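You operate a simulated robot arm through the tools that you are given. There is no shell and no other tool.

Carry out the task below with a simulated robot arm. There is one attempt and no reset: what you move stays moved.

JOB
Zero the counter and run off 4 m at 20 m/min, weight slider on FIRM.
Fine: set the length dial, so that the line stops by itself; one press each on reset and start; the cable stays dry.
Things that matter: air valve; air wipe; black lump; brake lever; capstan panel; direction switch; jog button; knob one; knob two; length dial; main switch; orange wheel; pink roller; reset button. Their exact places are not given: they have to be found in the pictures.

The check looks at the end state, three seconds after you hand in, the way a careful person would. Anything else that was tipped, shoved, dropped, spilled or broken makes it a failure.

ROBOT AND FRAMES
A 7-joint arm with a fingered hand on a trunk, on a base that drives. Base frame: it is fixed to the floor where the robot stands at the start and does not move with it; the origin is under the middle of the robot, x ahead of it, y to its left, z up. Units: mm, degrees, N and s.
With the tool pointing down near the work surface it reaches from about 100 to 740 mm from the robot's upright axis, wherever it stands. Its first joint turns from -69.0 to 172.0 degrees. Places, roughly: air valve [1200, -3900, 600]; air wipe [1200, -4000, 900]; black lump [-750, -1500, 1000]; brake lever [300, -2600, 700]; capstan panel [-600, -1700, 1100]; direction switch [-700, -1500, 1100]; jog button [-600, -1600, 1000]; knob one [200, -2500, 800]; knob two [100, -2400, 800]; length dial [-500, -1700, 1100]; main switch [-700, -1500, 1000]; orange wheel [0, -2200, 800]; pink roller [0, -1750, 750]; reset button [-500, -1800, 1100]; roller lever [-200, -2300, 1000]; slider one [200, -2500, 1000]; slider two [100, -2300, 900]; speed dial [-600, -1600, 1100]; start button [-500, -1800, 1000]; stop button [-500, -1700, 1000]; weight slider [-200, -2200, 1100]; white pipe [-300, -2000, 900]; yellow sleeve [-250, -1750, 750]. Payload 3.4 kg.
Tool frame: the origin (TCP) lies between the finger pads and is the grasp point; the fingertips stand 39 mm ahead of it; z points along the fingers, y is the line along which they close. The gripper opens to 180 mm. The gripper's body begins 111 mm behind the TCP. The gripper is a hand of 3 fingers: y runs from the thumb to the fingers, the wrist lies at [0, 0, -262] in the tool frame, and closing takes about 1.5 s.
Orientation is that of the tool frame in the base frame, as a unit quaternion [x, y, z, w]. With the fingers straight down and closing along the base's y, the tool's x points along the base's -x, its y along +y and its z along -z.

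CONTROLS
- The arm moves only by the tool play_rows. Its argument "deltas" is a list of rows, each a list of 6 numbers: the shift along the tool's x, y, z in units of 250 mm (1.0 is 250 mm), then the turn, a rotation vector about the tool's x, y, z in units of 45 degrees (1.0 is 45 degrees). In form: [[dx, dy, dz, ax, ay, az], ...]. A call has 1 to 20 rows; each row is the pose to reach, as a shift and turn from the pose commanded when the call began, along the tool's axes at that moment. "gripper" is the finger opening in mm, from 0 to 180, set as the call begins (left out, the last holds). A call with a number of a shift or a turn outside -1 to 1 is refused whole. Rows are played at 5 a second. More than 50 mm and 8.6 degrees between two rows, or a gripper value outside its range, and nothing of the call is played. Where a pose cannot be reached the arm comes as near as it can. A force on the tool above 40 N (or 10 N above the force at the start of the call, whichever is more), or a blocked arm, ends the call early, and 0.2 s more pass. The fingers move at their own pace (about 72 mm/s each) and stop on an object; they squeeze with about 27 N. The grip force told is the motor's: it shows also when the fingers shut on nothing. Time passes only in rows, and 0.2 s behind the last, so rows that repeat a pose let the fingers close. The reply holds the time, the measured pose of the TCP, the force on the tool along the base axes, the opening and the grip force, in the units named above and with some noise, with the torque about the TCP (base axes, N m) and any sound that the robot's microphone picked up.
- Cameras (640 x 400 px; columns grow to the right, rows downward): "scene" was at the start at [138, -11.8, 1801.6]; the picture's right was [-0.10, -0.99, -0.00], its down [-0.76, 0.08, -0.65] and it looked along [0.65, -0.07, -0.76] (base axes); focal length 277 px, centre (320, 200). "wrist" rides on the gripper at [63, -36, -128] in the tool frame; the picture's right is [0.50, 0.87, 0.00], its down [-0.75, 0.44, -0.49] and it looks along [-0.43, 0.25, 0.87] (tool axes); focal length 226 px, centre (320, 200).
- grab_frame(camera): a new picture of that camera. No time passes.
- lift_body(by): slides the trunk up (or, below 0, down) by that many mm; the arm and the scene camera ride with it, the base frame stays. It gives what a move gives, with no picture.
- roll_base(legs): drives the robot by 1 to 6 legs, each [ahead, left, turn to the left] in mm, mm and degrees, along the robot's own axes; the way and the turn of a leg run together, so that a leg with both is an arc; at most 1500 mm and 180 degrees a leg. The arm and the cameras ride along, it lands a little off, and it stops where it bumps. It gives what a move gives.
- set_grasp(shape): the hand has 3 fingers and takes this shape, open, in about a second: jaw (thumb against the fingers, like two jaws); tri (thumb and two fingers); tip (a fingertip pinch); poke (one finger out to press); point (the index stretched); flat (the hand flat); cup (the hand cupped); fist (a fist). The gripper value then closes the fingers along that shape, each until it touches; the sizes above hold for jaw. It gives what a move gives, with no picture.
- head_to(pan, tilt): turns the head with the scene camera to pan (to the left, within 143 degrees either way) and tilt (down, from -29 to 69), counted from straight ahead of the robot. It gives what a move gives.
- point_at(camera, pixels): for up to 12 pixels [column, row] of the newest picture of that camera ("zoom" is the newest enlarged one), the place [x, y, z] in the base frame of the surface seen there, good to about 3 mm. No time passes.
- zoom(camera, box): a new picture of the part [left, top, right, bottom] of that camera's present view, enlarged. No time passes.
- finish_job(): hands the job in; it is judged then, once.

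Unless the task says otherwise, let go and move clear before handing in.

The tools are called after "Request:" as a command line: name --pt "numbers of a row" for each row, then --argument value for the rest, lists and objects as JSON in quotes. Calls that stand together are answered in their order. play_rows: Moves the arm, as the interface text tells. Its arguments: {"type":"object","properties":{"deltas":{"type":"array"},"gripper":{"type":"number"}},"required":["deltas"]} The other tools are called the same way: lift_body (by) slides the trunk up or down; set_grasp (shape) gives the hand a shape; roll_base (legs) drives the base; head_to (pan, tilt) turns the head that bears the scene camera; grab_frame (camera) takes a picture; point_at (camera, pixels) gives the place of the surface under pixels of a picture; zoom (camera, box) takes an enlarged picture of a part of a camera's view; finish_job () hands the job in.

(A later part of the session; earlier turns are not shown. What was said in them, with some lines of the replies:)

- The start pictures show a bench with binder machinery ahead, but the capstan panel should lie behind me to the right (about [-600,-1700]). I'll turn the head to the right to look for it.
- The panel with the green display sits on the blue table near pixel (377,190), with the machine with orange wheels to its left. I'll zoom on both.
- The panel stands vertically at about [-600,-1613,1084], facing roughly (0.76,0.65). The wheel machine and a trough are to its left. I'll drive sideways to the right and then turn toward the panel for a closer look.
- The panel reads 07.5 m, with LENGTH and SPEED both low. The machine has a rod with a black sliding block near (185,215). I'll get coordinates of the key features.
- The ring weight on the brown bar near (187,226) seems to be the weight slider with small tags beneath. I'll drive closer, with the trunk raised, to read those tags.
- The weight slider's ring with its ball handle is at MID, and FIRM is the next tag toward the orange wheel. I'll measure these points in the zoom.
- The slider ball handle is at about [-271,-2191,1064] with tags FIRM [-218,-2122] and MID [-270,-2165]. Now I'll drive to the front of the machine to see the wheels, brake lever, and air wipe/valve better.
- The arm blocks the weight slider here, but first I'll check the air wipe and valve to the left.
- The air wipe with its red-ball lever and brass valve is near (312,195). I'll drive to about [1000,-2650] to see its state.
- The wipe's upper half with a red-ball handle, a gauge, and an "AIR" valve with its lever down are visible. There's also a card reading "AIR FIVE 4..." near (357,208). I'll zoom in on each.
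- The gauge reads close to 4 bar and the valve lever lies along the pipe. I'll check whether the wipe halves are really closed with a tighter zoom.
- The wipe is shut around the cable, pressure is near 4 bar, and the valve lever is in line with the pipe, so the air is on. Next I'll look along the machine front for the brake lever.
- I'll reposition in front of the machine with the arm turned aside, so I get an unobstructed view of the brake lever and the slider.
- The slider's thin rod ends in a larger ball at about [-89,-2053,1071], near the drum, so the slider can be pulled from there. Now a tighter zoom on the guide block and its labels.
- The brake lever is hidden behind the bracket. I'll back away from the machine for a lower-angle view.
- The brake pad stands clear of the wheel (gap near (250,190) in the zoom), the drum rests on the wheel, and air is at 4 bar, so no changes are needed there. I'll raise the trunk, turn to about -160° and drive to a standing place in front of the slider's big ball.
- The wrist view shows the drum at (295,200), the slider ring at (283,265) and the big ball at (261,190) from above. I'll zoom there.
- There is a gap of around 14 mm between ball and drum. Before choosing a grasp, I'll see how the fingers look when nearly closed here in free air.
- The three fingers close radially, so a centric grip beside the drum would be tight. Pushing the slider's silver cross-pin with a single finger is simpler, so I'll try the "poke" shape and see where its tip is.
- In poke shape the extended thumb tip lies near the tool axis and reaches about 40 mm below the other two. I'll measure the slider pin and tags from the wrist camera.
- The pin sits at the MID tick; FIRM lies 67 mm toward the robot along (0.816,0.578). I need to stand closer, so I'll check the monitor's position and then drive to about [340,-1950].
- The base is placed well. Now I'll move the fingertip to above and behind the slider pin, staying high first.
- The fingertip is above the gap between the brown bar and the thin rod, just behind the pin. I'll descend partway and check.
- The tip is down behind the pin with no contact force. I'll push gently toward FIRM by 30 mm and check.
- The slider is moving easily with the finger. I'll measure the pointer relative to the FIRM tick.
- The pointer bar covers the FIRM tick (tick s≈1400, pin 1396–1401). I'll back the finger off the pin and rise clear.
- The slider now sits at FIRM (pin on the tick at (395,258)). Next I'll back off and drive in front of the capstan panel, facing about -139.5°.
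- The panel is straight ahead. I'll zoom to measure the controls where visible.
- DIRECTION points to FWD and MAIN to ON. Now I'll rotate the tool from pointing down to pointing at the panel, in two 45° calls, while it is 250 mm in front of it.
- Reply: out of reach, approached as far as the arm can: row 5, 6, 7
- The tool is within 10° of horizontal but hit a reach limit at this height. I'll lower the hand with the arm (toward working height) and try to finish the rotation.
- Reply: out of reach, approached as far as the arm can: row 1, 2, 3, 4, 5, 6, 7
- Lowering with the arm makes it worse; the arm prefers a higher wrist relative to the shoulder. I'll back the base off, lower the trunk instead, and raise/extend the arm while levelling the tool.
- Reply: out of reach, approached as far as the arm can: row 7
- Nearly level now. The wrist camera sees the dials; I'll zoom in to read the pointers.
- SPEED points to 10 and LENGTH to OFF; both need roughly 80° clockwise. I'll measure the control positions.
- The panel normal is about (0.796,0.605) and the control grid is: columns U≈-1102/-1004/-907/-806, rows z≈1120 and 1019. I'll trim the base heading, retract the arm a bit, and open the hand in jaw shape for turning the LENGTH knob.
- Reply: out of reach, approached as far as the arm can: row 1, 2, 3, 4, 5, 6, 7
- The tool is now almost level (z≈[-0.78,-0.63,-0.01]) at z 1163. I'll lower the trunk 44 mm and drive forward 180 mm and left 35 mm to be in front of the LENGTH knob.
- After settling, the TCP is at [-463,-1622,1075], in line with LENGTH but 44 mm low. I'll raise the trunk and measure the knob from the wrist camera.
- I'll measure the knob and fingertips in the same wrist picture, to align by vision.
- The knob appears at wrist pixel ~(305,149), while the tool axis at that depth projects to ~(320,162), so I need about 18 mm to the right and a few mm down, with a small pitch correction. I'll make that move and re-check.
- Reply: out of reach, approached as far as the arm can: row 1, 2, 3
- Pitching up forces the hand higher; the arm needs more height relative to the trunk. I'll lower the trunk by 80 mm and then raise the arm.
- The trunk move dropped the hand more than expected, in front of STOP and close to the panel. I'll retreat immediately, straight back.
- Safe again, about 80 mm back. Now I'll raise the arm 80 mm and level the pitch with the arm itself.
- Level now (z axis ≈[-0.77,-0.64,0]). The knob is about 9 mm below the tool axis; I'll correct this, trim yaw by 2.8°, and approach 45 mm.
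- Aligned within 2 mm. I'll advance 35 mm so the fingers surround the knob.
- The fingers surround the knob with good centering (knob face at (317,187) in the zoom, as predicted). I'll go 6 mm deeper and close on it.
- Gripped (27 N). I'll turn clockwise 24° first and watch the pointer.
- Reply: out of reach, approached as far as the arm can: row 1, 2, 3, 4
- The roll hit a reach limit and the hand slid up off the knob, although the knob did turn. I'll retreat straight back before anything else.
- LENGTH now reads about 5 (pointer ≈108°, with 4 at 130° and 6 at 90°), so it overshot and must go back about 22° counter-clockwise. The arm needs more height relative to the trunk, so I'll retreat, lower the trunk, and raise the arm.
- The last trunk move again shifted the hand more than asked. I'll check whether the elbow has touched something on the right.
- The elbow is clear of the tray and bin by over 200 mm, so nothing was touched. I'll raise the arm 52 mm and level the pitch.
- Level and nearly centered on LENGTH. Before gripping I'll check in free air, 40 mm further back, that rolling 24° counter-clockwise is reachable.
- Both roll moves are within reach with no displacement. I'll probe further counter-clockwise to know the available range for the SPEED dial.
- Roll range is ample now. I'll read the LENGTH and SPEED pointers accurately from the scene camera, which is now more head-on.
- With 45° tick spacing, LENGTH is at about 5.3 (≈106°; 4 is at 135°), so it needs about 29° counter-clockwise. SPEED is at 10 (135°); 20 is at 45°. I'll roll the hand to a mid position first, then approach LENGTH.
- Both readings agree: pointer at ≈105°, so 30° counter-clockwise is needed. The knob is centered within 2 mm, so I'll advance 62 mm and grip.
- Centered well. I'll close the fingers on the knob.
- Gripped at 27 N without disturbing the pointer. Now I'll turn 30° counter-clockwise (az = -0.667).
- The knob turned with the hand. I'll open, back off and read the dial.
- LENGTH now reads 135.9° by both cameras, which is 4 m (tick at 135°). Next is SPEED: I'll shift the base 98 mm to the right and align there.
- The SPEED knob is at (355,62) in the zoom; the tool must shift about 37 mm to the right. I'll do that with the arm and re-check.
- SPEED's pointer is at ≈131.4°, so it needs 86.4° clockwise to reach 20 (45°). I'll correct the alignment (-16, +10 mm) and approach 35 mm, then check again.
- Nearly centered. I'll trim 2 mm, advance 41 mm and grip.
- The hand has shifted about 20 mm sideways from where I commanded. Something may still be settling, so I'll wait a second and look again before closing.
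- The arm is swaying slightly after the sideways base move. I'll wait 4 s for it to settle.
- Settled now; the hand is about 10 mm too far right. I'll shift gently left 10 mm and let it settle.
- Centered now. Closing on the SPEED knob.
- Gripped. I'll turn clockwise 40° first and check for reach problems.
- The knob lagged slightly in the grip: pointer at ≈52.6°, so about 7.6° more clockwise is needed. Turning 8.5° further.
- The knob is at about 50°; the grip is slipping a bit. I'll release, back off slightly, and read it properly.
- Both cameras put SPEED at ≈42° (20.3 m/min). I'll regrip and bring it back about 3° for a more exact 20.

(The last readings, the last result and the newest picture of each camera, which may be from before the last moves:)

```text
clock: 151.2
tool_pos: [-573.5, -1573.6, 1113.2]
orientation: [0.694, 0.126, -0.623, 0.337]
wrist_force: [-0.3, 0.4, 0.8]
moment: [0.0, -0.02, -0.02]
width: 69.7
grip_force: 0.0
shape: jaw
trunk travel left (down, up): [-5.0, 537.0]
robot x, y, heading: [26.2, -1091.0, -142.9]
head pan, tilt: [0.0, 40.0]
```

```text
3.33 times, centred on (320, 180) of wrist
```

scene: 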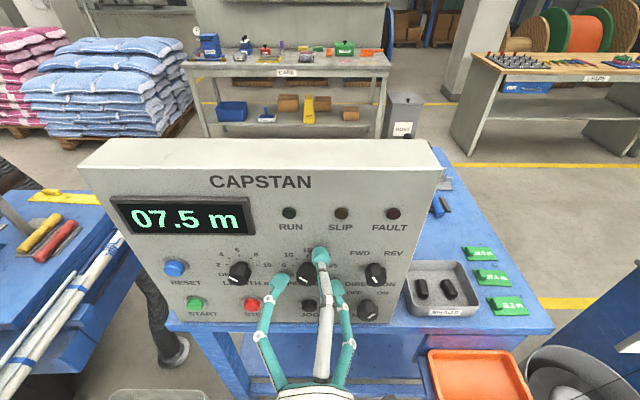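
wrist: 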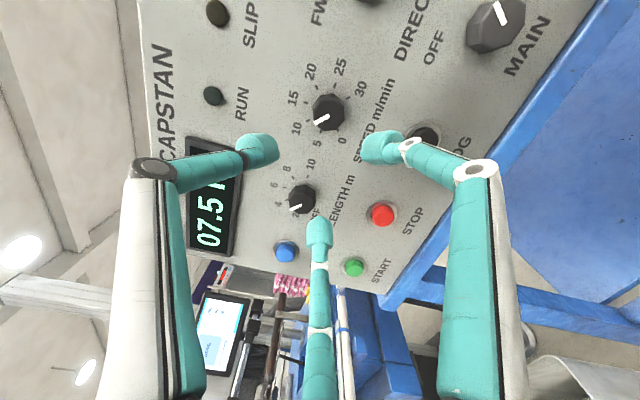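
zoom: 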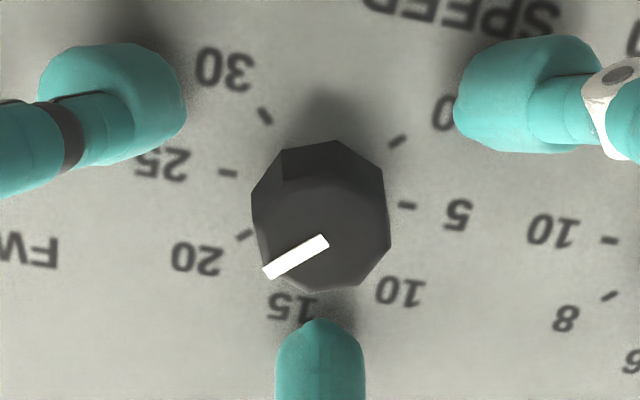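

Request:
play_rows --pt "0 0 0 0 0 0" --pt "0 0 0 0 0 0" --pt "0 0 0 0 0 0" --pt "0 0 0 0 0 0" --pt "0 0 0 0 0 0" --pt "0 0 0 0 0 0" --gripper 15

Request:
zoom --camera "wrist" --box '[240, 120, 400, 240]'

```text
clock: 152.6
tool_pos: [-574.5, -1573.6, 1111.8]
orientation: [0.695, 0.126, -0.623, 0.337]
wrist_force: [-9.5, -10.1, 3.3]
moment: [0.0, -0.04, 0.04]
width: 23.1
grip_force: 27.1
shape: jaw
trunk travel left (down, up): [-5.0, 537.0]
robot x, y, heading: [28.0, -1097.0, -142.5]
head pan, tilt: [0.0, 40.0]
```

```text
3.33 times, centred on (320, 180) of wrist
```

zoom: 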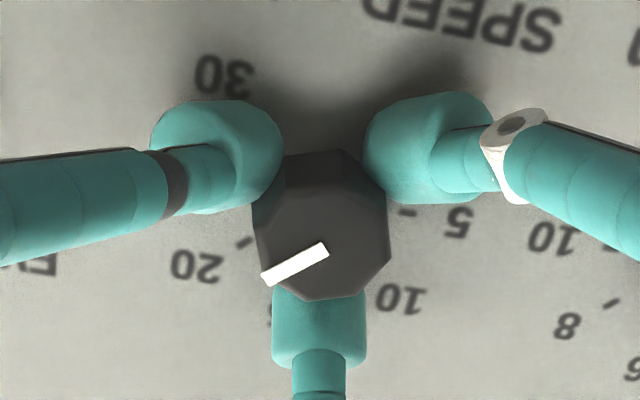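

Request:
play_rows --pt "0 0 0 0 0 -0.04" --pt "0 0 0 0 0 -0.08" --pt "0 0 0 0 0 -0.08" --pt "0 0 0 0 0 -0.08"

Request:
play_rows --pt "0 0 0 0 0 0" --pt "0 0 0 0 0 0" --pt "0 0 0 0 0 0" --pt "0 0 0 0 0 0" --pt "0 0 -0.07 0 0 0" --pt "0 0 -0.14 0 0 0" --pt "0 0 -0.214 0 0 0" --pt "0 0 -0.28 0 0 0" --pt "0 0 -0.28 0 0 0" --pt "0 0 -0.28 0 0 0" --gripper 70

Request:
zoom --camera "wrist" --box '[240, 100, 400, 200]'

Request:
zoom --camera "scene" --box '[275, 240, 340, 290]'

```text
clock: 153.6
tool_pos: [-574.4, -1573.9, 1111.0]
orientation: [0.691, 0.147, -0.633, 0.318]
wrist_force: [-12.0, -9.1, 0.8]
moment: [0.03, -0.08, 0.0]
width: 23.2
grip_force: 26.8
shape: jaw
trunk travel left (down, up): [-5.0, 537.0]
robot x, y, heading: [24.7, -1096.6, -142.4]
head pan, tilt: [0.0, 40.0]
```

```text
clock: 155.8
tool_pos: [-518.3, -1527.9, 1113.5]
orientation: [0.69, 0.147, -0.633, 0.318]
wrist_force: [0.7, -0.7, 0.3]
moment: [-0.02, -0.01, -0.02]
width: 69.5
grip_force: 0.1
shape: jaw
trunk travel left (down, up): [-5.0, 537.0]
robot x, y, heading: [24.2, -1095.3, -142.8]
head pan, tilt: [0.0, 40.0]
```

```text
4.00 times, centred on (320, 150) of wrist
```

zoom: 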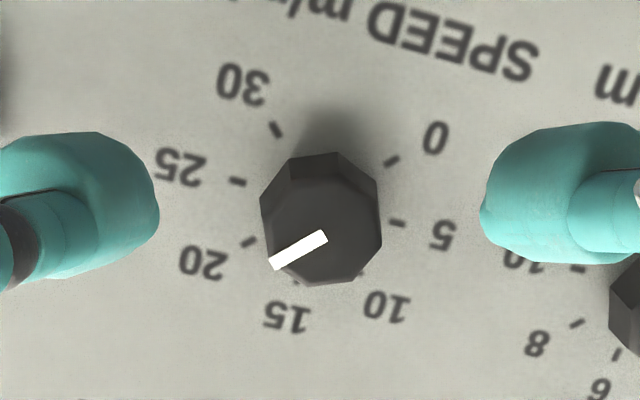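

```text
8.00 times, centred on (308, 265) of scene
```

zoom: 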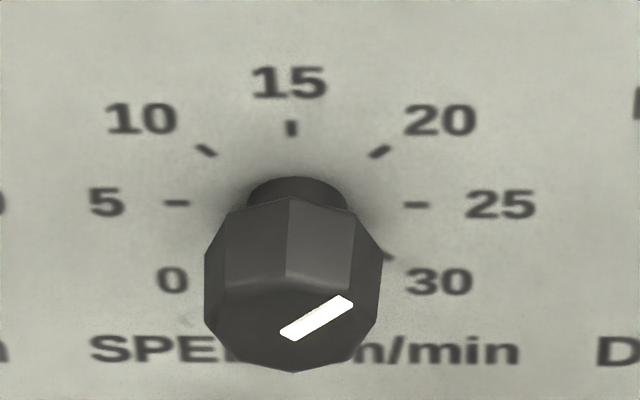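

SPEED now reads ≈43° by both cameras, i.e. 20 m/min within about 2°. Now I'll back off, shift the base left toward RESET, and form the poke shape.

Request:
play_rows --pt "0 0 -0.1 0 0 0" --pt "0 0 -0.2 0 0 0" --pt "0 0 -0.2 0 0 0"

Request:
set_grasp --shape "poke"

Request:
roll_base --legs '[[0, 190, 0]]'

Request:
play_rows --pt "0 0 0 0 0 0" --pt "0 0 0 0 0 0" --pt "0 0 0 0 0 0" --pt "0 0 0 0 0 0" --pt "0 0 0 0 0 0" --pt "0 0 0 0 0 0" --pt "0 0 0 0 0 0" --pt "0 0 0 0 0 0" --pt "0 0 0 0 0 0" --pt "0 0 0 0 0 0" --pt "0 0 0 0 0 0" --pt "0 0 0 0 0 0" --pt "0 0 0 0 0 0" --pt "0 0 0 0 0 0" --pt "0 0 0 0 0 0"

Request:
grab_frame --camera "wrist"

Request:
grab_frame --camera "scene"

```text
clock: 156.6
tool_pos: [-481.9, -1497.6, 1112.7]
orientation: [0.691, 0.149, -0.632, 0.318]
wrist_force: [0.1, -0.4, 0.9]
moment: [0.01, 0.02, 0.01]
width: 69.5
grip_force: 0.1
shape: jaw
trunk travel left (down, up): [-5.0, 537.0]
robot x, y, heading: [22.0, -1097.3, -142.9]
head pan, tilt: [0.0, 40.0]
```

```text
clock: 157.5
tool_pos: [-480.6, -1498.1, 1110.7]
orientation: [0.69, 0.15, -0.632, 0.318]
wrist_force: [-0.2, -0.3, 0.4]
moment: [0.01, 0.02, 0.0]
width: 0.0
grip_force: 0.1
shape: poke
trunk travel left (down, up): [-5.0, 537.0]
robot x, y, heading: [27.5, -1094.3, -142.9]
head pan, tilt: [0.0, 40.0]
```

```text
clock: 159.0
tool_pos: [-369.7, -1646.0, 1111.6]
orientation: [0.69, 0.148, -0.632, 0.318]
wrist_force: [-1.3, 0.2, 0.0]
moment: [0.01, 0.0, 0.01]
width: 0.0
grip_force: 0.1
shape: poke
trunk travel left (down, up): [-5.0, 537.0]
robot x, y, heading: [135.2, -1245.2, -142.6]
head pan, tilt: [0.0, 40.0]
```

```text
clock: 162.2
tool_pos: [-367.1, -1644.7, 1109.1]
orientation: [0.693, 0.148, -0.632, 0.313]
wrist_force: [-0.4, 0.7, -0.2]
moment: [-0.01, -0.01, -0.01]
width: 0.0
grip_force: 0.0
shape: poke
trunk travel left (down, up): [-5.0, 537.0]
robot x, y, heading: [138.3, -1243.4, -143.0]
head pan, tilt: [0.0, 40.0]
```

```text
taken
```

wrist: 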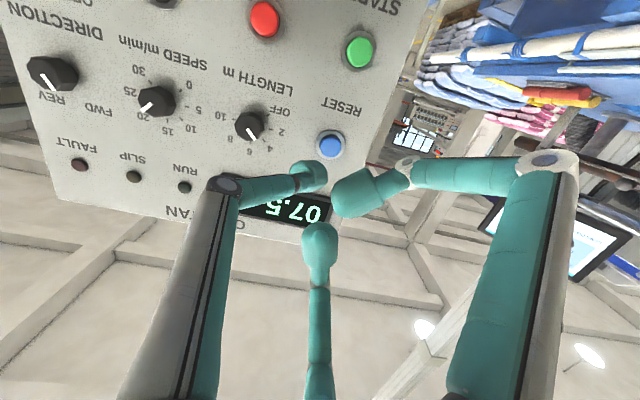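

```text
taken
```

scene: 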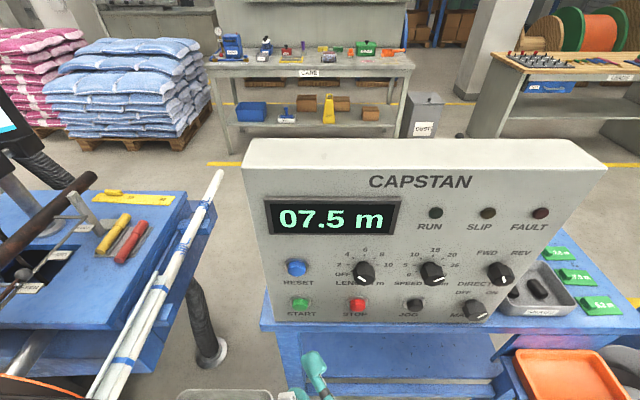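

RESET is at (331,145) in the wrist view; the tool needs about 15 mm along its y. I'll align and approach 70 mm, then check.

Request:
play_rows --pt "0.002 0.03 0 0 0 0" --pt "0.005 0.061 0 0 0 0" --pt "0.005 0.061 0.07 0 0 0" --pt "0.005 0.061 0.14 0 0 0" --pt "0.005 0.061 0.21 0 0 0" --pt "0.005 0.061 0.28 0 0 0" --pt "0.005 0.061 0.28 0 0 0" --pt "0.005 0.061 0.28 0 0 0" --pt "0.005 0.061 0.28 0 0 0" --pt "0.005 0.061 0.28 0 0 0"

Request:
zoom --camera "wrist" --box '[240, 100, 400, 200]'

Request:
zoom --camera "scene" --box '[250, 240, 400, 340]'

```text
clock: 164.4
tool_pos: [-406.7, -1699.9, 1118.5]
orientation: [0.688, 0.148, -0.634, 0.319]
wrist_force: [-0.3, -1.2, -0.3]
moment: [0.01, 0.0, -0.01]
width: 0.0
grip_force: 0.1
shape: poke
out of reach, approached as far as the arm can: row 1, 2
trunk travel left (down, up): [-5.0, 537.0]
robot x, y, heading: [136.6, -1243.1, -142.9]
head pan, tilt: [0.0, 40.0]
```

```text
4.00 times, centred on (320, 150) of wrist
```

zoom: 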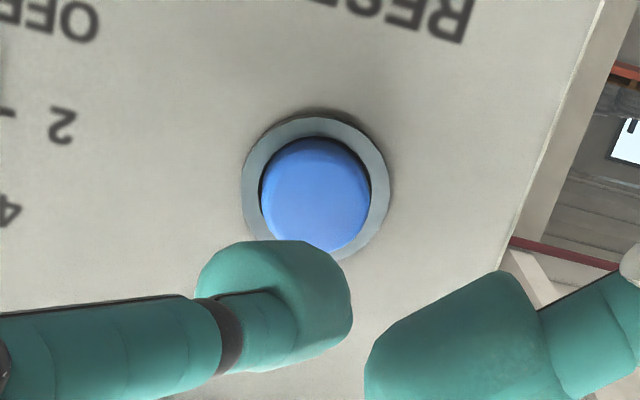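

```text
4.00 times, centred on (325, 290) of scene
```

zoom: 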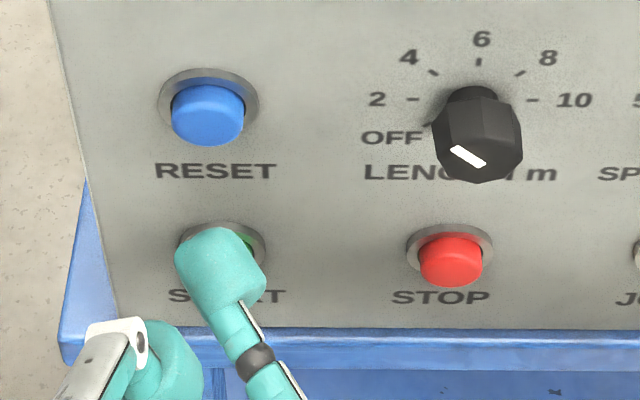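

Request:
zoom --camera "wrist" --box '[240, 100, 400, 200]'

Request:
point_at --camera "zoom" --pixels '[[300, 248], [275, 270], [330, 270], [345, 300], [330, 340], [285, 310], [220, 280], [316, 185], [316, 230], [370, 185], [160, 150], [450, 100]]'

```text
4.00 times, centred on (320, 150) of wrist
```

zoom: 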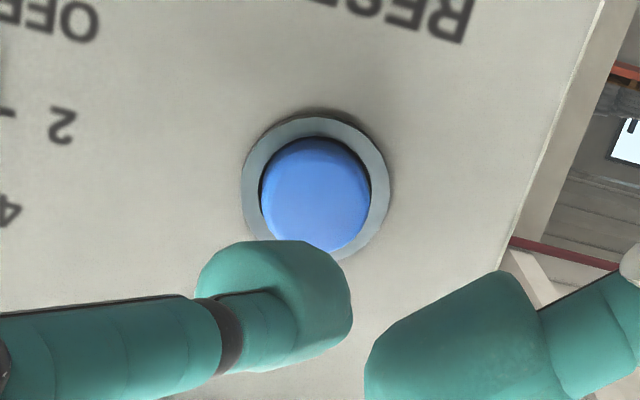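

```text
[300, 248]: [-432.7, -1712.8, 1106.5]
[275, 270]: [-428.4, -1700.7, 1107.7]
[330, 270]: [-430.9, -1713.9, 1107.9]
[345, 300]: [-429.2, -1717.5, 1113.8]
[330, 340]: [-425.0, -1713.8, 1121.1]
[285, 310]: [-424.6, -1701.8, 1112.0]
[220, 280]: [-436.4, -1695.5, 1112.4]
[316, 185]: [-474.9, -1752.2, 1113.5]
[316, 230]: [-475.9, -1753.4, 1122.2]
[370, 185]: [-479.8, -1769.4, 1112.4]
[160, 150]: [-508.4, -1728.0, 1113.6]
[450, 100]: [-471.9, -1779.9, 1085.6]
```

The extended tip is about 10 mm to the right of the button's center and about 48 mm short. I'll shift left 10 mm and advance 35 mm, then look again before pressing.

Request:
play_rows --pt "0.005 0.02 0 0 0 0" --pt "0.01 0.039 0 0 0 0" --pt "0.01 0.039 0.05 0 0 0" --pt "0.01 0.039 0.1 0 0 0" --pt "0.01 0.039 0.14 0 0 0" --pt "0.01 0.039 0.14 0 0 0" --pt "0.01 0.039 0.14 0 0 0" --pt "0.01 0.039 0.14 0 0 0"

Request:
zoom --camera "wrist" --box '[240, 100, 400, 200]'

Request:
zoom --camera "scene" --box '[250, 240, 400, 340]'

```text
clock: 166.2
tool_pos: [-428.0, -1730.9, 1118.6]
orientation: [0.689, 0.147, -0.634, 0.319]
wrist_force: [-0.3, 0.4, -0.1]
moment: [0.03, -0.01, 0.03]
width: 0.1
grip_force: 0.0
shape: poke
trunk travel left (down, up): [-5.0, 537.0]
robot x, y, heading: [140.3, -1244.5, -142.7]
head pan, tilt: [0.0, 40.0]
```

```text
4.00 times, centred on (320, 150) of wrist
```

zoom: 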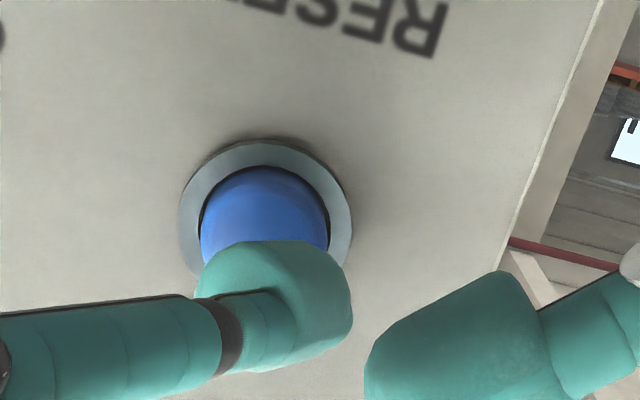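

```text
4.00 times, centred on (325, 290) of scene
```

zoom: 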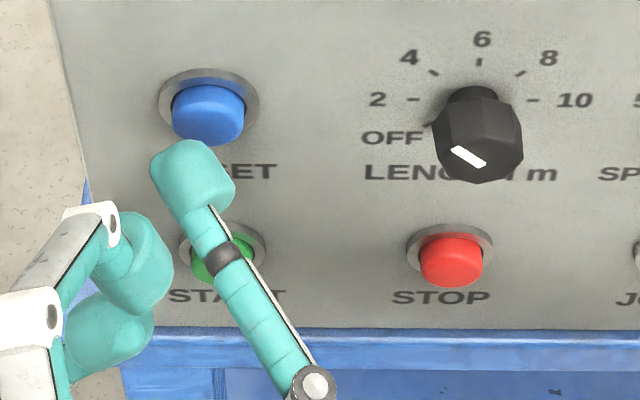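

Request:
zoom --camera "wrist" --box '[240, 100, 400, 200]'

Request:
point_at --camera "zoom" --pixels '[[300, 248], [275, 270], [330, 270], [345, 300], [330, 340], [285, 310], [215, 275], [265, 180], [210, 225], [318, 225], [265, 148], [265, 230]]'

Request:
zoom --camera "scene" --box '[270, 250, 330, 320]'

Request:
point_at --camera "zoom" --pixels '[[320, 60], [310, 110], [270, 180], [300, 160], [310, 200], [235, 200], [340, 220], [375, 100], [255, 100]]'

```text
4.00 times, centred on (320, 150) of wrist
```

zoom: 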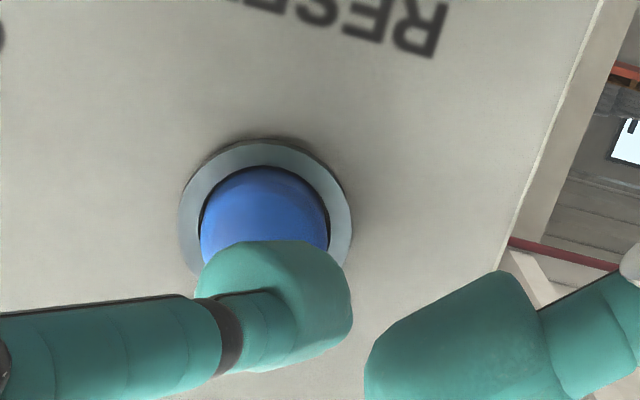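

```text
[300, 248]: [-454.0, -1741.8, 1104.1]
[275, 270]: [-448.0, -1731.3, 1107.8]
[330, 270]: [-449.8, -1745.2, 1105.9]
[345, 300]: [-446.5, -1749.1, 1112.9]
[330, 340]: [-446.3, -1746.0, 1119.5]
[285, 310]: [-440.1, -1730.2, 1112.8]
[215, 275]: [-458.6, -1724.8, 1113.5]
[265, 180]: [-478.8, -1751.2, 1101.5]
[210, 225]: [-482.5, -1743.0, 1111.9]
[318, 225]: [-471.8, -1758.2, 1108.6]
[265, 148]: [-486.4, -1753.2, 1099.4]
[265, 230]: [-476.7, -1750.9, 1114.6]
```

```text
5.71 times, centred on (300, 285) of scene
```

zoom: 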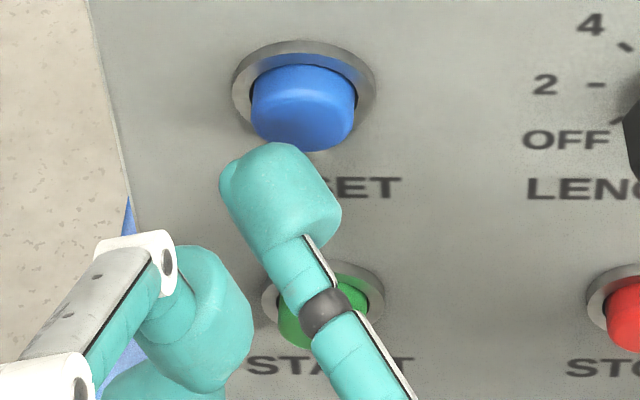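

```text
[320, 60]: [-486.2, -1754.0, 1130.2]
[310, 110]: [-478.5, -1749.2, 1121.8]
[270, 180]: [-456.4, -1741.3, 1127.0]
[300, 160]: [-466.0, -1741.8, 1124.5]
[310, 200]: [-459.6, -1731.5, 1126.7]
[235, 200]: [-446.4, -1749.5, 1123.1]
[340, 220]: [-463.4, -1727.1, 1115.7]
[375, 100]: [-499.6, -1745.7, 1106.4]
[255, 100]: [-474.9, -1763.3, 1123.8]
```

The tip now covers the RESET button (4 mm off-center, fine), with about 14 mm to go. I'll advance slowly and watch the force.

Request:
play_rows --pt "-0.002 -0.012 0.016 0 0 0" --pt "-0.002 -0.012 0.032 0 0 0" --pt "-0.002 -0.012 0.044 0 0 0" --pt "-0.002 -0.012 0.052 0 0 0" --pt "-0.002 -0.012 0.06 0 0 0"

Request:
zoom --camera "scene" --box '[250, 190, 400, 340]'

```text
clock: 167.4
tool_pos: [-442.1, -1736.3, 1120.4]
orientation: [0.688, 0.148, -0.634, 0.319]
wrist_force: [1.5, 1.5, 0.2]
moment: [0.02, 0.0, -0.01]
width: 0.0
grip_force: 0.0
shape: poke
trunk travel left (down, up): [-5.0, 537.0]
robot x, y, heading: [138.8, -1247.7, -142.8]
head pan, tilt: [0.0, 40.0]
```

```text
2.67 times, centred on (325, 265) of scene
```

zoom: 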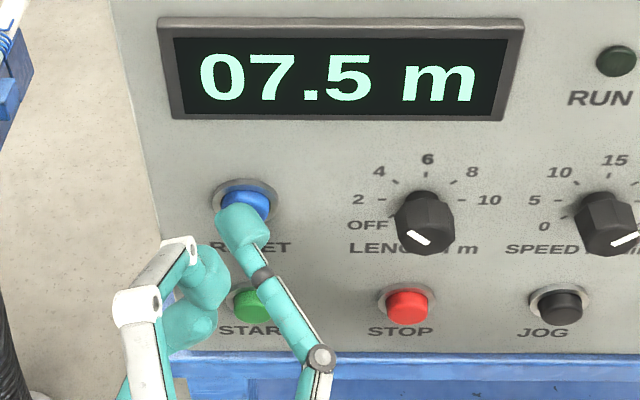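

Light contact has begun (~2 N). I'll press 6 mm further.

Request:
play_rows --pt "0 0 0.008 0 0 0" --pt "0 0 0.016 0 0 0" --pt "0 0 0.024 0 0 0"

Request:
zoom --camera "scene" --box '[250, 190, 400, 340]'

```text
clock: 168.2
tool_pos: [-444.3, -1739.2, 1120.4]
orientation: [0.688, 0.149, -0.635, 0.319]
wrist_force: [9.7, 8.7, -2.4]
moment: [0.07, -0.11, -0.02]
width: 0.0
grip_force: 0.1
shape: poke
trunk travel left (down, up): [-5.0, 537.0]
robot x, y, heading: [139.6, -1244.2, -142.8]
head pan, tilt: [0.0, 40.0]
heard: click
```

```text
2.67 times, centred on (325, 265) of scene
```

zoom: 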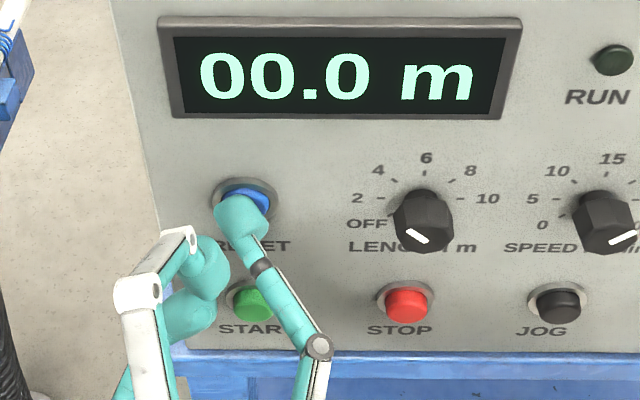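

Click heard and the counter shows 00.0 m. I'll retract straight back 90 mm.

Request:
play_rows --pt "0 0 -0.08 0 0 0" --pt "0 0 -0.18 0 0 0" --pt "0 0 -0.28 0 0 0" --pt "0 0 -0.36 0 0 0" --pt "0 0 -0.36 0 0 0" --pt "0 0 -0.36 0 0 0"

Request:
grab_frame --camera "scene"

Request:
zoom --camera "scene" --box '[240, 190, 520, 330]'

```text
clock: 169.6
tool_pos: [-376.2, -1684.2, 1117.3]
orientation: [0.688, 0.148, -0.634, 0.319]
wrist_force: [-0.2, -0.4, -1.1]
moment: [-0.01, 0.0, -0.02]
width: 0.0
grip_force: 0.2
shape: poke
trunk travel left (down, up): [-5.0, 537.0]
robot x, y, heading: [136.5, -1245.9, -142.9]
head pan, tilt: [0.0, 40.0]
```

```text
taken
```

scene: 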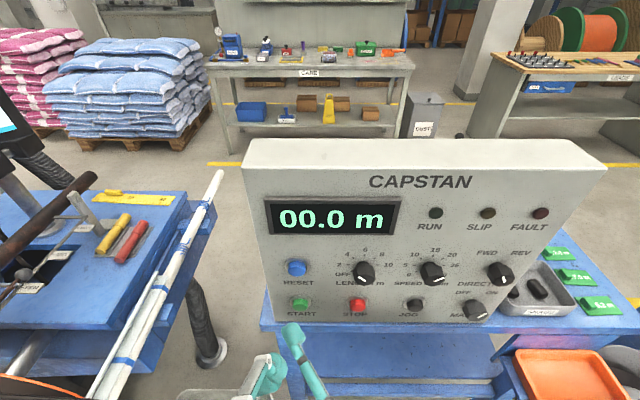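

```text
2.29 times, centred on (380, 260) of scene
```

zoom: 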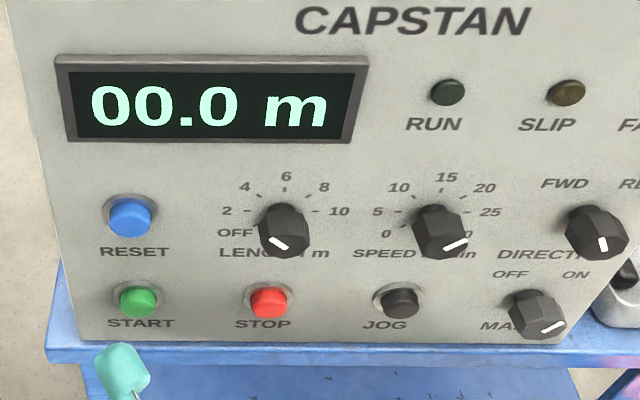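

Before starting, I want to double-check the DIRECTION and MAIN knobs, since the DIRECTION line looks steeper from here.

Request:
zoom --camera "scene" --box '[445, 240, 525, 330]'

Request:
grab_frame --camera "wrist"

Request:
zoom --camera "wrist" --box '[0, 0, 200, 160]'

```text
4.44 times, centred on (485, 285) of scene
```

zoom: 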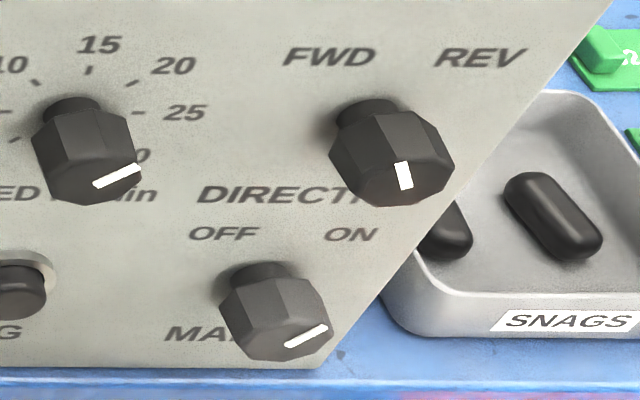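

```text
taken
```

wrist: 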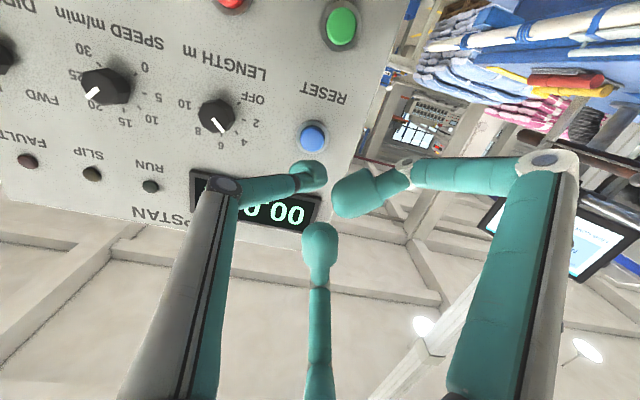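

```text
2.50 times, centred on (100, 80) of wrist
```

zoom: 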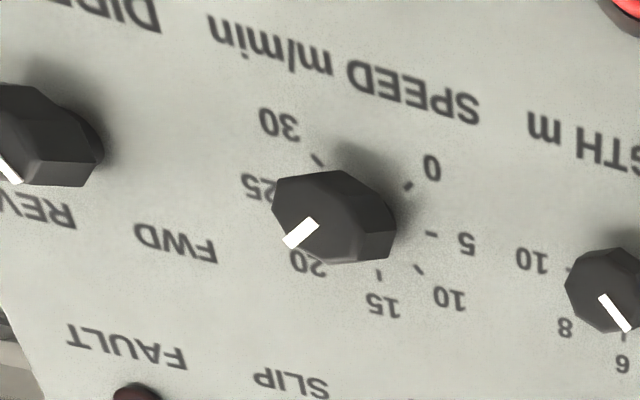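

The perspective explains it: with the slanted view DIRECTION is still on the FWD side and MAIN on the ON side. Next, START lies about 105 mm below RESET; I'll first roll the hand back to a comfortable angle.

Request:
play_rows --pt "0 0 0 0 0 -0.17" --pt "0 0 0 0 0 -0.34" --pt "0 0 0 0 0 -0.51" --pt "0 0 0 0 0 -0.68" --pt "0 0 0 0 0 -0.85" --pt "0 0 0 0 0 -1.0" --pt "0 0 0 0 0 -1.0"

```text
clock: 171.2
tool_pos: [-377.8, -1684.2, 1119.2]
orientation: [-0.579, -0.402, 0.708, -0.053]
wrist_force: [0.5, -0.6, -0.3]
moment: [-0.01, 0.0, 0.02]
width: 0.1
grip_force: 0.1
shape: poke
trunk travel left (down, up): [-5.0, 537.0]
robot x, y, heading: [140.3, -1242.6, -143.0]
head pan, tilt: [0.0, 40.0]
```

Request:
play_rows --pt "0.09 0.053 0 0 0 0" --pt "0.18 0.106 0 0 0 0" --pt "0.27 0.16 0 0 0 0" --pt "0.36 0.212 0 0 0 0" --pt "0.36 0.212 0 0 0 0" --pt "0.36 0.212 0 0 0 0" --pt "0.36 0.212 0 0 0 0"

Request:
grab_frame --camera "wrist"

Request:
zoom --camera "wrist" --box '[240, 100, 400, 200]'

```text
clock: 172.8
tool_pos: [-378.0, -1685.6, 1013.7]
orientation: [-0.579, -0.4, 0.708, -0.051]
wrist_force: [-0.3, 0.9, -0.4]
moment: [0.0, -0.02, -0.02]
width: 0.0
grip_force: 0.2
shape: poke
trunk travel left (down, up): [-5.0, 537.0]
robot x, y, heading: [139.4, -1248.3, -142.7]
head pan, tilt: [0.0, 40.0]
```

```text
taken
```

wrist: 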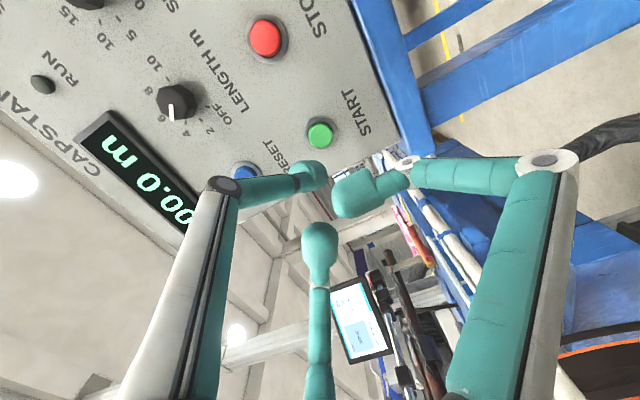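

```text
4.00 times, centred on (320, 150) of wrist
```

zoom: 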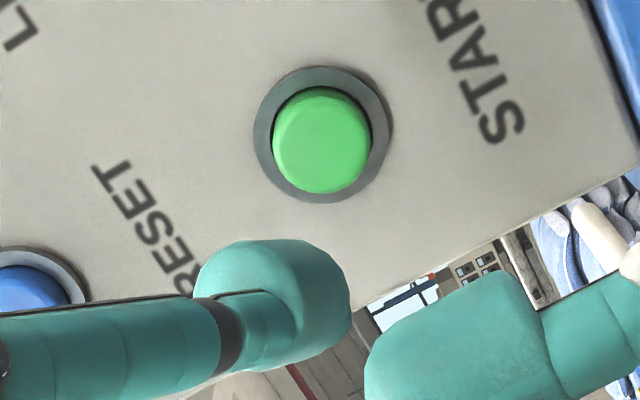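

START (green) is in view and no reach problems. I'll measure tip against button.

Request:
point_at --camera "zoom" --pixels '[[300, 248], [340, 285], [345, 300], [330, 340], [205, 275], [285, 310], [320, 140], [275, 140], [368, 140], [320, 190], [320, 90], [200, 120]]'

Request:
zoom --camera "scene" --box '[250, 270, 350, 400]'

```text
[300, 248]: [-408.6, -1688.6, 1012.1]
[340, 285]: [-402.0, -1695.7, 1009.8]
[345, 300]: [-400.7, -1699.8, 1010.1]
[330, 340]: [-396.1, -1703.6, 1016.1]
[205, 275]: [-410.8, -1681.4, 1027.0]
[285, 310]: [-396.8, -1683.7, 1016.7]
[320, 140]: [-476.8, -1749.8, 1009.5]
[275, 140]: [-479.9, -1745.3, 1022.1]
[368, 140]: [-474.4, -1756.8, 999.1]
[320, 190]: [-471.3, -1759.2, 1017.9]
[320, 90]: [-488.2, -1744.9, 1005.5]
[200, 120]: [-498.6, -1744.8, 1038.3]
```

```text
3.08 times, centred on (300, 335) of scene
```

zoom: 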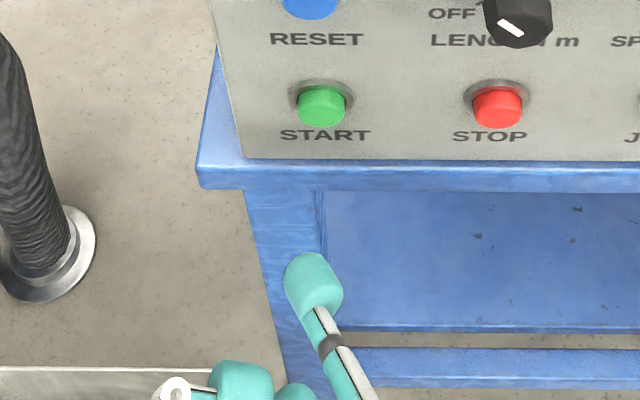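

The button center is about 9 mm below the tip and 82 mm ahead. I'll lower 9 mm and advance 62 mm, then verify.

Request:
play_rows --pt "0.031 0.018 0 0 0 0" --pt "0.031 0.018 0.07 0 0 0" --pt "0.031 0.018 0.14 0 0 0" --pt "0.031 0.018 0.2 0 0 0" --pt "0.031 0.018 0.248 0 0 0" --pt "0.031 0.018 0.248 0 0 0" --pt "0.031 0.018 0.248 0 0 0" --pt "0.031 0.018 0.248 0 0 0"

Request:
zoom --camera "wrist" --box '[240, 100, 400, 200]'

Request:
point_at --camera "zoom" --pixels '[[300, 248], [345, 300], [330, 340], [205, 275], [270, 200], [230, 200], [310, 200], [270, 160]]'

Request:
zoom --camera "scene" --box '[260, 270, 340, 350]'

```text
clock: 174.6
tool_pos: [-426.0, -1723.2, 1004.6]
orientation: [-0.579, -0.4, 0.708, -0.053]
wrist_force: [-0.4, -0.4, -0.2]
moment: [0.01, 0.05, -0.02]
width: 0.0
grip_force: 0.0
shape: poke
trunk travel left (down, up): [-5.0, 537.0]
robot x, y, heading: [139.6, -1247.0, -142.9]
head pan, tilt: [0.0, 40.0]
```

```text
4.00 times, centred on (320, 150) of wrist
```

zoom: 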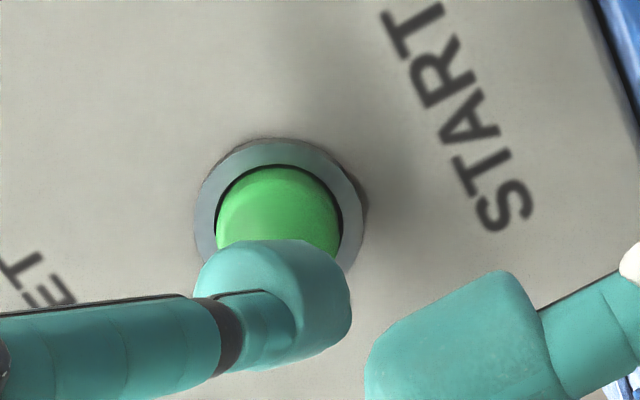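

```text
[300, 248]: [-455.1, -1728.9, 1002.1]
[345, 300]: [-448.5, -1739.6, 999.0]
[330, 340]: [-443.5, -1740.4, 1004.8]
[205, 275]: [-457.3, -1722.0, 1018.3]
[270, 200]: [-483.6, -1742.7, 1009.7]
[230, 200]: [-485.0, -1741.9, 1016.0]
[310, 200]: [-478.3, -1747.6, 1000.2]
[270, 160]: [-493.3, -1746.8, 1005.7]
```

```text
5.00 times, centred on (300, 310) of scene
```

zoom: 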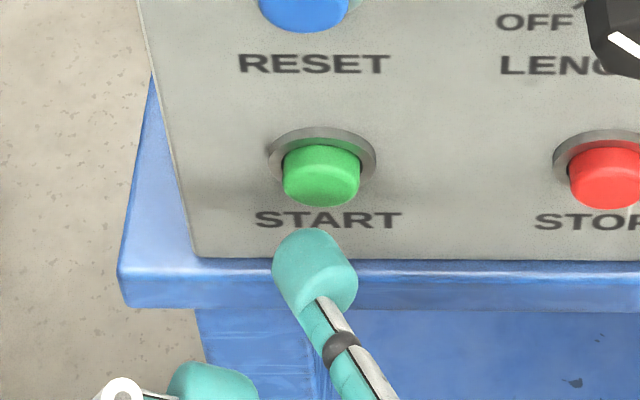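

The tip is within 5 mm of START's center. I'll trim and press, advancing about 26 mm with small final steps.

Request:
play_rows --pt "-0.001 -0.014 0.03 0 0 0" --pt "-0.001 -0.014 0.06 0 0 0" --pt "-0.001 -0.014 0.078 0 0 0" --pt "-0.001 -0.014 0.088 0 0 0" --pt "-0.001 -0.014 0.096 0 0 0" --pt "-0.001 -0.014 0.104 0 0 0"

Request:
zoom --camera "scene" --box '[250, 190, 450, 350]'

```text
clock: 176.0
tool_pos: [-445.9, -1736.5, 1007.8]
orientation: [-0.579, -0.401, 0.708, -0.053]
wrist_force: [10.3, 8.1, -3.0]
moment: [0.09, -0.15, -0.03]
width: 0.0
grip_force: 0.0
shape: poke
trunk travel left (down, up): [-5.0, 537.0]
robot x, y, heading: [135.4, -1244.3, -143.2]
head pan, tilt: [0.0, 40.0]
heard: click
```

```text
2.50 times, centred on (350, 270) of scene
```

zoom: 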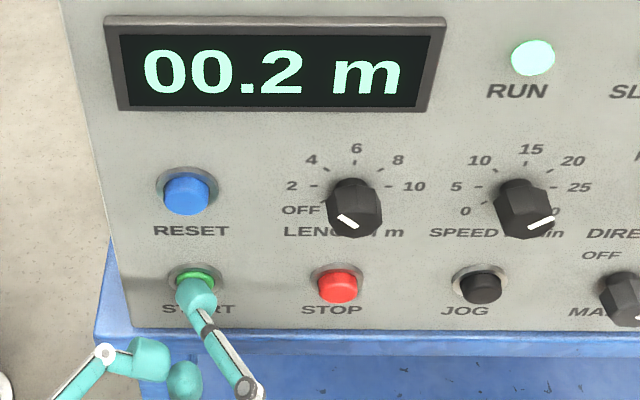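

Click heard, RUN lamp lit and the counter already at 00.2 m. I'll retract straight back.

Request:
play_rows --pt "0 0 -0.08 0 0 0" --pt "0 0 -0.18 0 0 0" --pt "0 0 -0.28 0 0 0" --pt "0 0 -0.38 0 0 0" --pt "0 0 -0.48 0 0 0" --pt "0 0 -0.48 0 0 0"

Request:
zoom --camera "scene" --box '[240, 180, 560, 340]'

```text
clock: 177.4
tool_pos: [-355.7, -1663.4, 1006.2]
orientation: [-0.58, -0.4, 0.707, -0.053]
wrist_force: [0.2, 0.1, -0.1]
moment: [-0.01, -0.02, -0.01]
width: 0.0
grip_force: 0.1
shape: poke
trunk travel left (down, up): [-5.0, 537.0]
robot x, y, heading: [139.2, -1241.3, -142.6]
head pan, tilt: [0.0, 40.0]
```

```text
2.00 times, centred on (400, 260) of scene
```

zoom: 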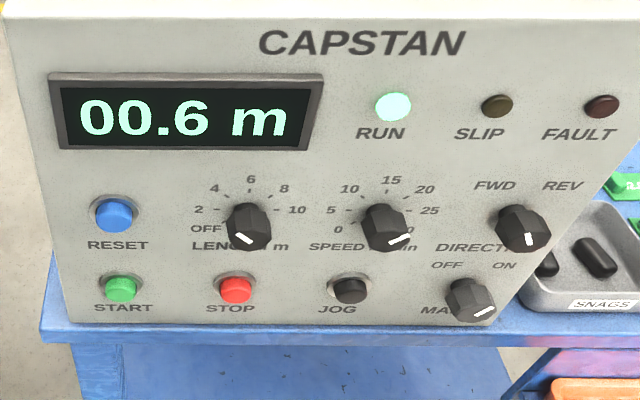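

The line runs with no SLIP or FAULT. I'll wait for it to stop by itself.

Request:
play_rows --pt "0 0 0 0 0 0" --pt "0 0 0 0 0 0" --pt "0 0 0 0 0 0" --pt "0 0 0 0 0 0" --pt "0 0 0 0 0 0" --pt "0 0 0 0 0 0" --pt "0 0 0 0 0 0" --pt "0 0 0 0 0 0" --pt "0 0 0 0 0 0" --pt "0 0 0 0 0 0" --pt "0 0 0 0 0 0" --pt "0 0 0 0 0 0" --pt "0 0 0 0 0 0" --pt "0 0 0 0 0 0" --pt "0 0 0 0 0 0" --pt "0 0 0 0 0 0" --pt "0 0 0 0 0 0" --pt "0 0 0 0 0 0" --pt "0 0 0 0 0 0" --pt "0 0 0 0 0 0"

Request:
zoom --camera "scene" --box '[240, 180, 560, 340]'

Request:
play_rows --pt "0 0 0 0 0 0" --pt "0 0 0 0 0 0" --pt "0 0 0 0 0 0" --pt "0 0 0 0 0 0" --pt "0 0 0 0 0 0" --pt "0 0 0 0 0 0" --pt "0 0 0 0 0 0" --pt "0 0 0 0 0 0" --pt "0 0 0 0 0 0" --pt "0 0 0 0 0 0" --pt "0 0 0 0 0 0" --pt "0 0 0 0 0 0" --pt "0 0 0 0 0 0" --pt "0 0 0 0 0 0" --pt "0 0 0 0 0 0" --pt "0 0 0 0 0 0" --pt "0 0 0 0 0 0" --pt "0 0 0 0 0 0" --pt "0 0 0 0 0 0" --pt "0 0 0 0 0 0"

Request:
zoom --camera "scene" --box '[240, 180, 560, 340]'

```text
clock: 181.6
tool_pos: [-355.0, -1663.7, 1005.9]
orientation: [-0.579, -0.402, 0.708, -0.053]
wrist_force: [0.9, -0.6, -0.3]
moment: [0.0, -0.01, -0.06]
width: 0.0
grip_force: 0.0
shape: poke
trunk travel left (down, up): [-5.0, 537.0]
robot x, y, heading: [140.0, -1242.1, -142.6]
head pan, tilt: [0.0, 40.0]
```

```text
2.00 times, centred on (400, 260) of scene
```

zoom: 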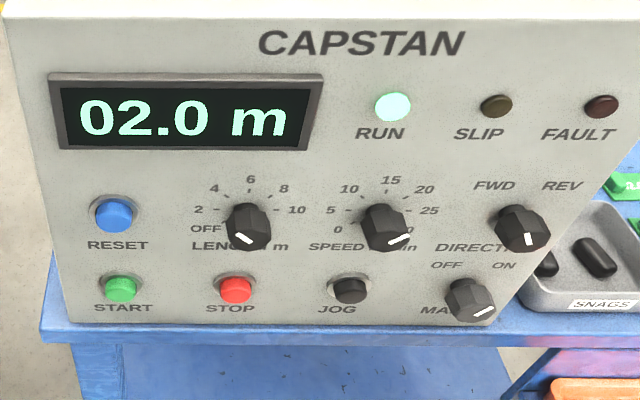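

```text
clock: 185.8
tool_pos: [-354.5, -1663.9, 1006.3]
orientation: [-0.579, -0.4, 0.708, -0.052]
wrist_force: [0.8, -0.6, -0.5]
moment: [0.01, -0.02, -0.03]
width: 0.0
grip_force: 0.0
shape: poke
trunk travel left (down, up): [-5.0, 537.0]
robot x, y, heading: [139.6, -1246.4, -143.0]
head pan, tilt: [0.0, 40.0]
```

```text
2.00 times, centred on (400, 260) of scene
```

zoom: 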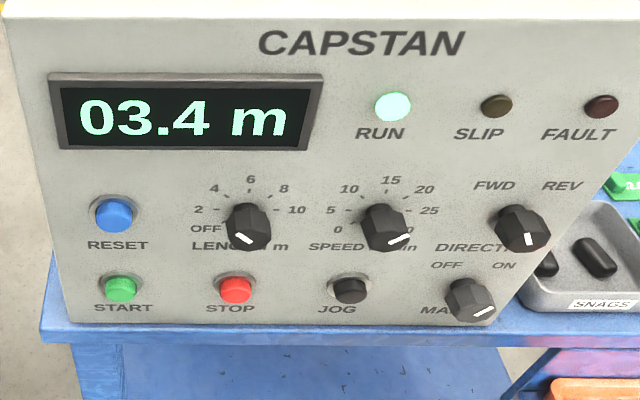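

2.0 m to 3.4 m in 4.2 s is 20 m/min. I'll wait a few more seconds for the automatic stop.

Request:
play_rows --pt "0 0 0 0 0 0" --pt "0 0 0 0 0 0" --pt "0 0 0 0 0 0" --pt "0 0 0 0 0 0" --pt "0 0 0 0 0 0" --pt "0 0 0 0 0 0" --pt "0 0 0 0 0 0" --pt "0 0 0 0 0 0" --pt "0 0 0 0 0 0" --pt "0 0 0 0 0 0" --pt "0 0 0 0 0 0" --pt "0 0 0 0 0 0" --pt "0 0 0 0 0 0" --pt "0 0 0 0 0 0" --pt "0 0 0 0 0 0"

Request:
zoom --camera "scene" --box '[240, 180, 560, 340]'

```text
clock: 189.0
tool_pos: [-355.1, -1662.6, 1006.1]
orientation: [-0.58, -0.4, 0.708, -0.052]
wrist_force: [-0.7, 0.5, -1.0]
moment: [0.0, -0.01, -0.05]
width: 0.1
grip_force: 0.1
shape: poke
trunk travel left (down, up): [-5.0, 537.0]
robot x, y, heading: [138.2, -1245.9, -142.7]
head pan, tilt: [0.0, 40.0]
```

```text
2.00 times, centred on (400, 260) of scene
```

zoom: 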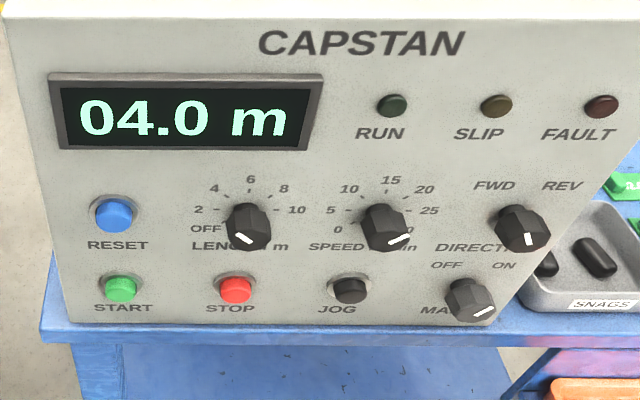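

The line stopped by itself at 04.0 m and RUN is off. I'll roll back clear and take a last look at the slider and the rest.

Request:
roll_base --legs '[[-250, 0, 0]]'

Request:
head_to --pan 25 --tilt 22

Request:
grab_frame --camera "scene"

```text
clock: 190.8
tool_pos: [-160.9, -1511.5, 1007.3]
orientation: [-0.58, -0.4, 0.708, -0.052]
wrist_force: [0.4, -0.8, -0.3]
moment: [0.01, 0.02, -0.02]
width: 0.1
grip_force: 0.1
shape: poke
trunk travel left (down, up): [-5.0, 537.0]
robot x, y, heading: [335.8, -1094.4, -143.2]
head pan, tilt: [0.0, 40.0]
```

```text
clock: 191.7
tool_pos: [-155.5, -1509.5, 1009.7]
orientation: [-0.578, -0.399, 0.71, -0.051]
wrist_force: [-0.3, -0.4, -0.6]
moment: [0.02, 0.0, 0.02]
width: 0.1
grip_force: 0.0
shape: poke
trunk travel left (down, up): [-5.0, 537.0]
robot x, y, heading: [338.2, -1097.9, -143.5]
head pan, tilt: [25.0, 22.0]
```

```text
taken
```

scene: 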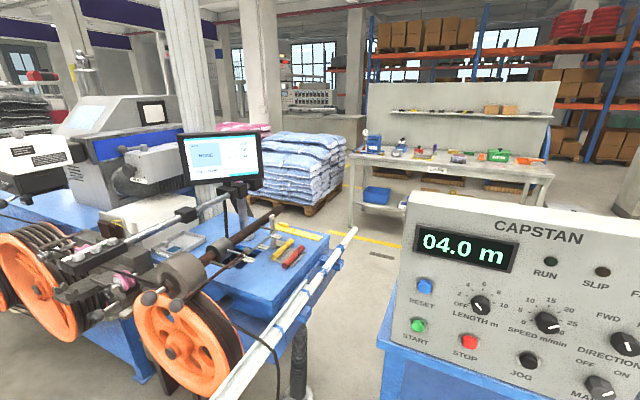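

Request:
zoom --camera "scene" --box '[150, 190, 340, 330]'

Request:
zoom --camera "scene" --box '[400, 190, 640, 400]'

Request:
head_to --pan 75 --tilt 18

Request:
grab_frame --camera "scene"

```text
2.86 times, centred on (245, 260) of scene
```

zoom: 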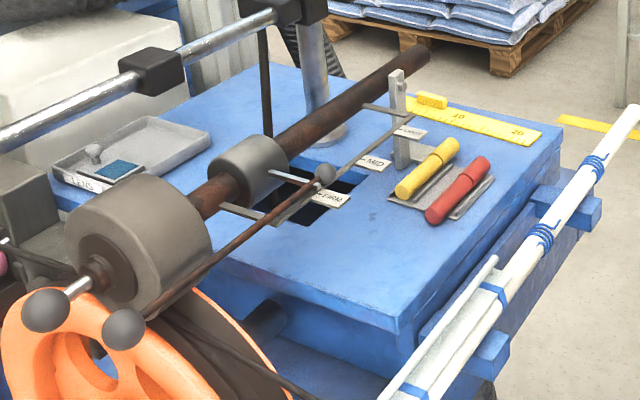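

```text
1.90 times, centred on (520, 295) of scene
```

zoom: 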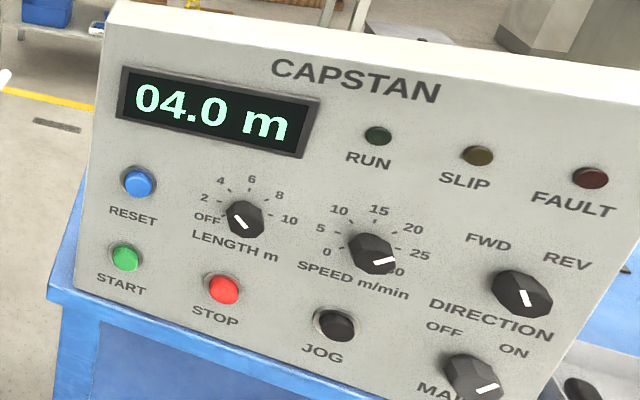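

```text
clock: 192.9
tool_pos: [-155.2, -1510.4, 1010.7]
orientation: [-0.578, -0.398, 0.71, -0.05]
wrist_force: [0.7, 0.4, 0.4]
moment: [0.01, 0.0, -0.02]
width: 0.0
grip_force: 0.1
shape: poke
trunk travel left (down, up): [-5.0, 537.0]
robot x, y, heading: [333.9, -1097.8, -143.2]
head pan, tilt: [75.0, 18.0]
```

```text
taken
```

scene: 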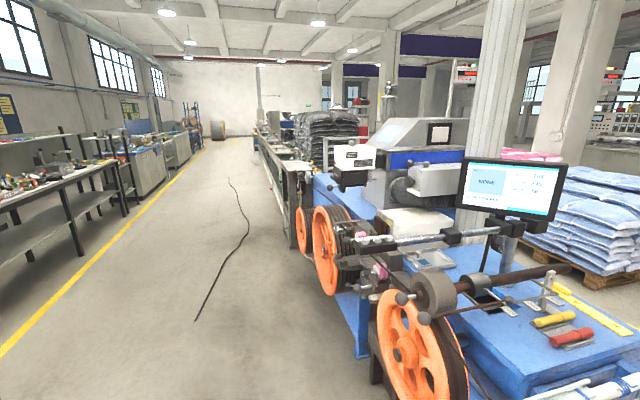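

The counter shows 04.0 m with RUN, SLIP and FAULT all dark. The slider's pointer is on FIRM, LENGTH is on 4 and SPEED on 20. I left the air valve and wipe alone; the gauge read about 4 bar when I checked it before the run. The hand is clear of everything, so I'm handing in.

Request:
finish_job

```text
The job is handed in.
```

The line ran off 4 m at 20 m/min and stopped by itself: the counter shows 04.0 m and the RUN, SLIP and FAULT lamps are dark. The job is handed in; I have not seen the check's verdict.

- **Weight slider:** moved from MID to FIRM, with its pointer on the FIRM mark.
- **Length dial:** set to 4 m. My first turn overshot to about 5 when the hand slid off the knob, so I brought it back before starting.
- **Speed dial:** set to 20. The counter went from 2.0 to 3.4 m in 4.2 s, which is 20 m/min.
- **Reset and start:** each pressed once, with one click heard each time. The counter read 00.0 m before the start.
- **Dry cable:** the air wipe looked shut and the gauge read about 4 bar before the run, so I left the valve and wipe alone. I did not look at the cable itself for water afterwards.

The main switch was already on, the direction switch was already on FWD, and the brake was off; I changed none of them. As far as I could see, nothing else was moved.
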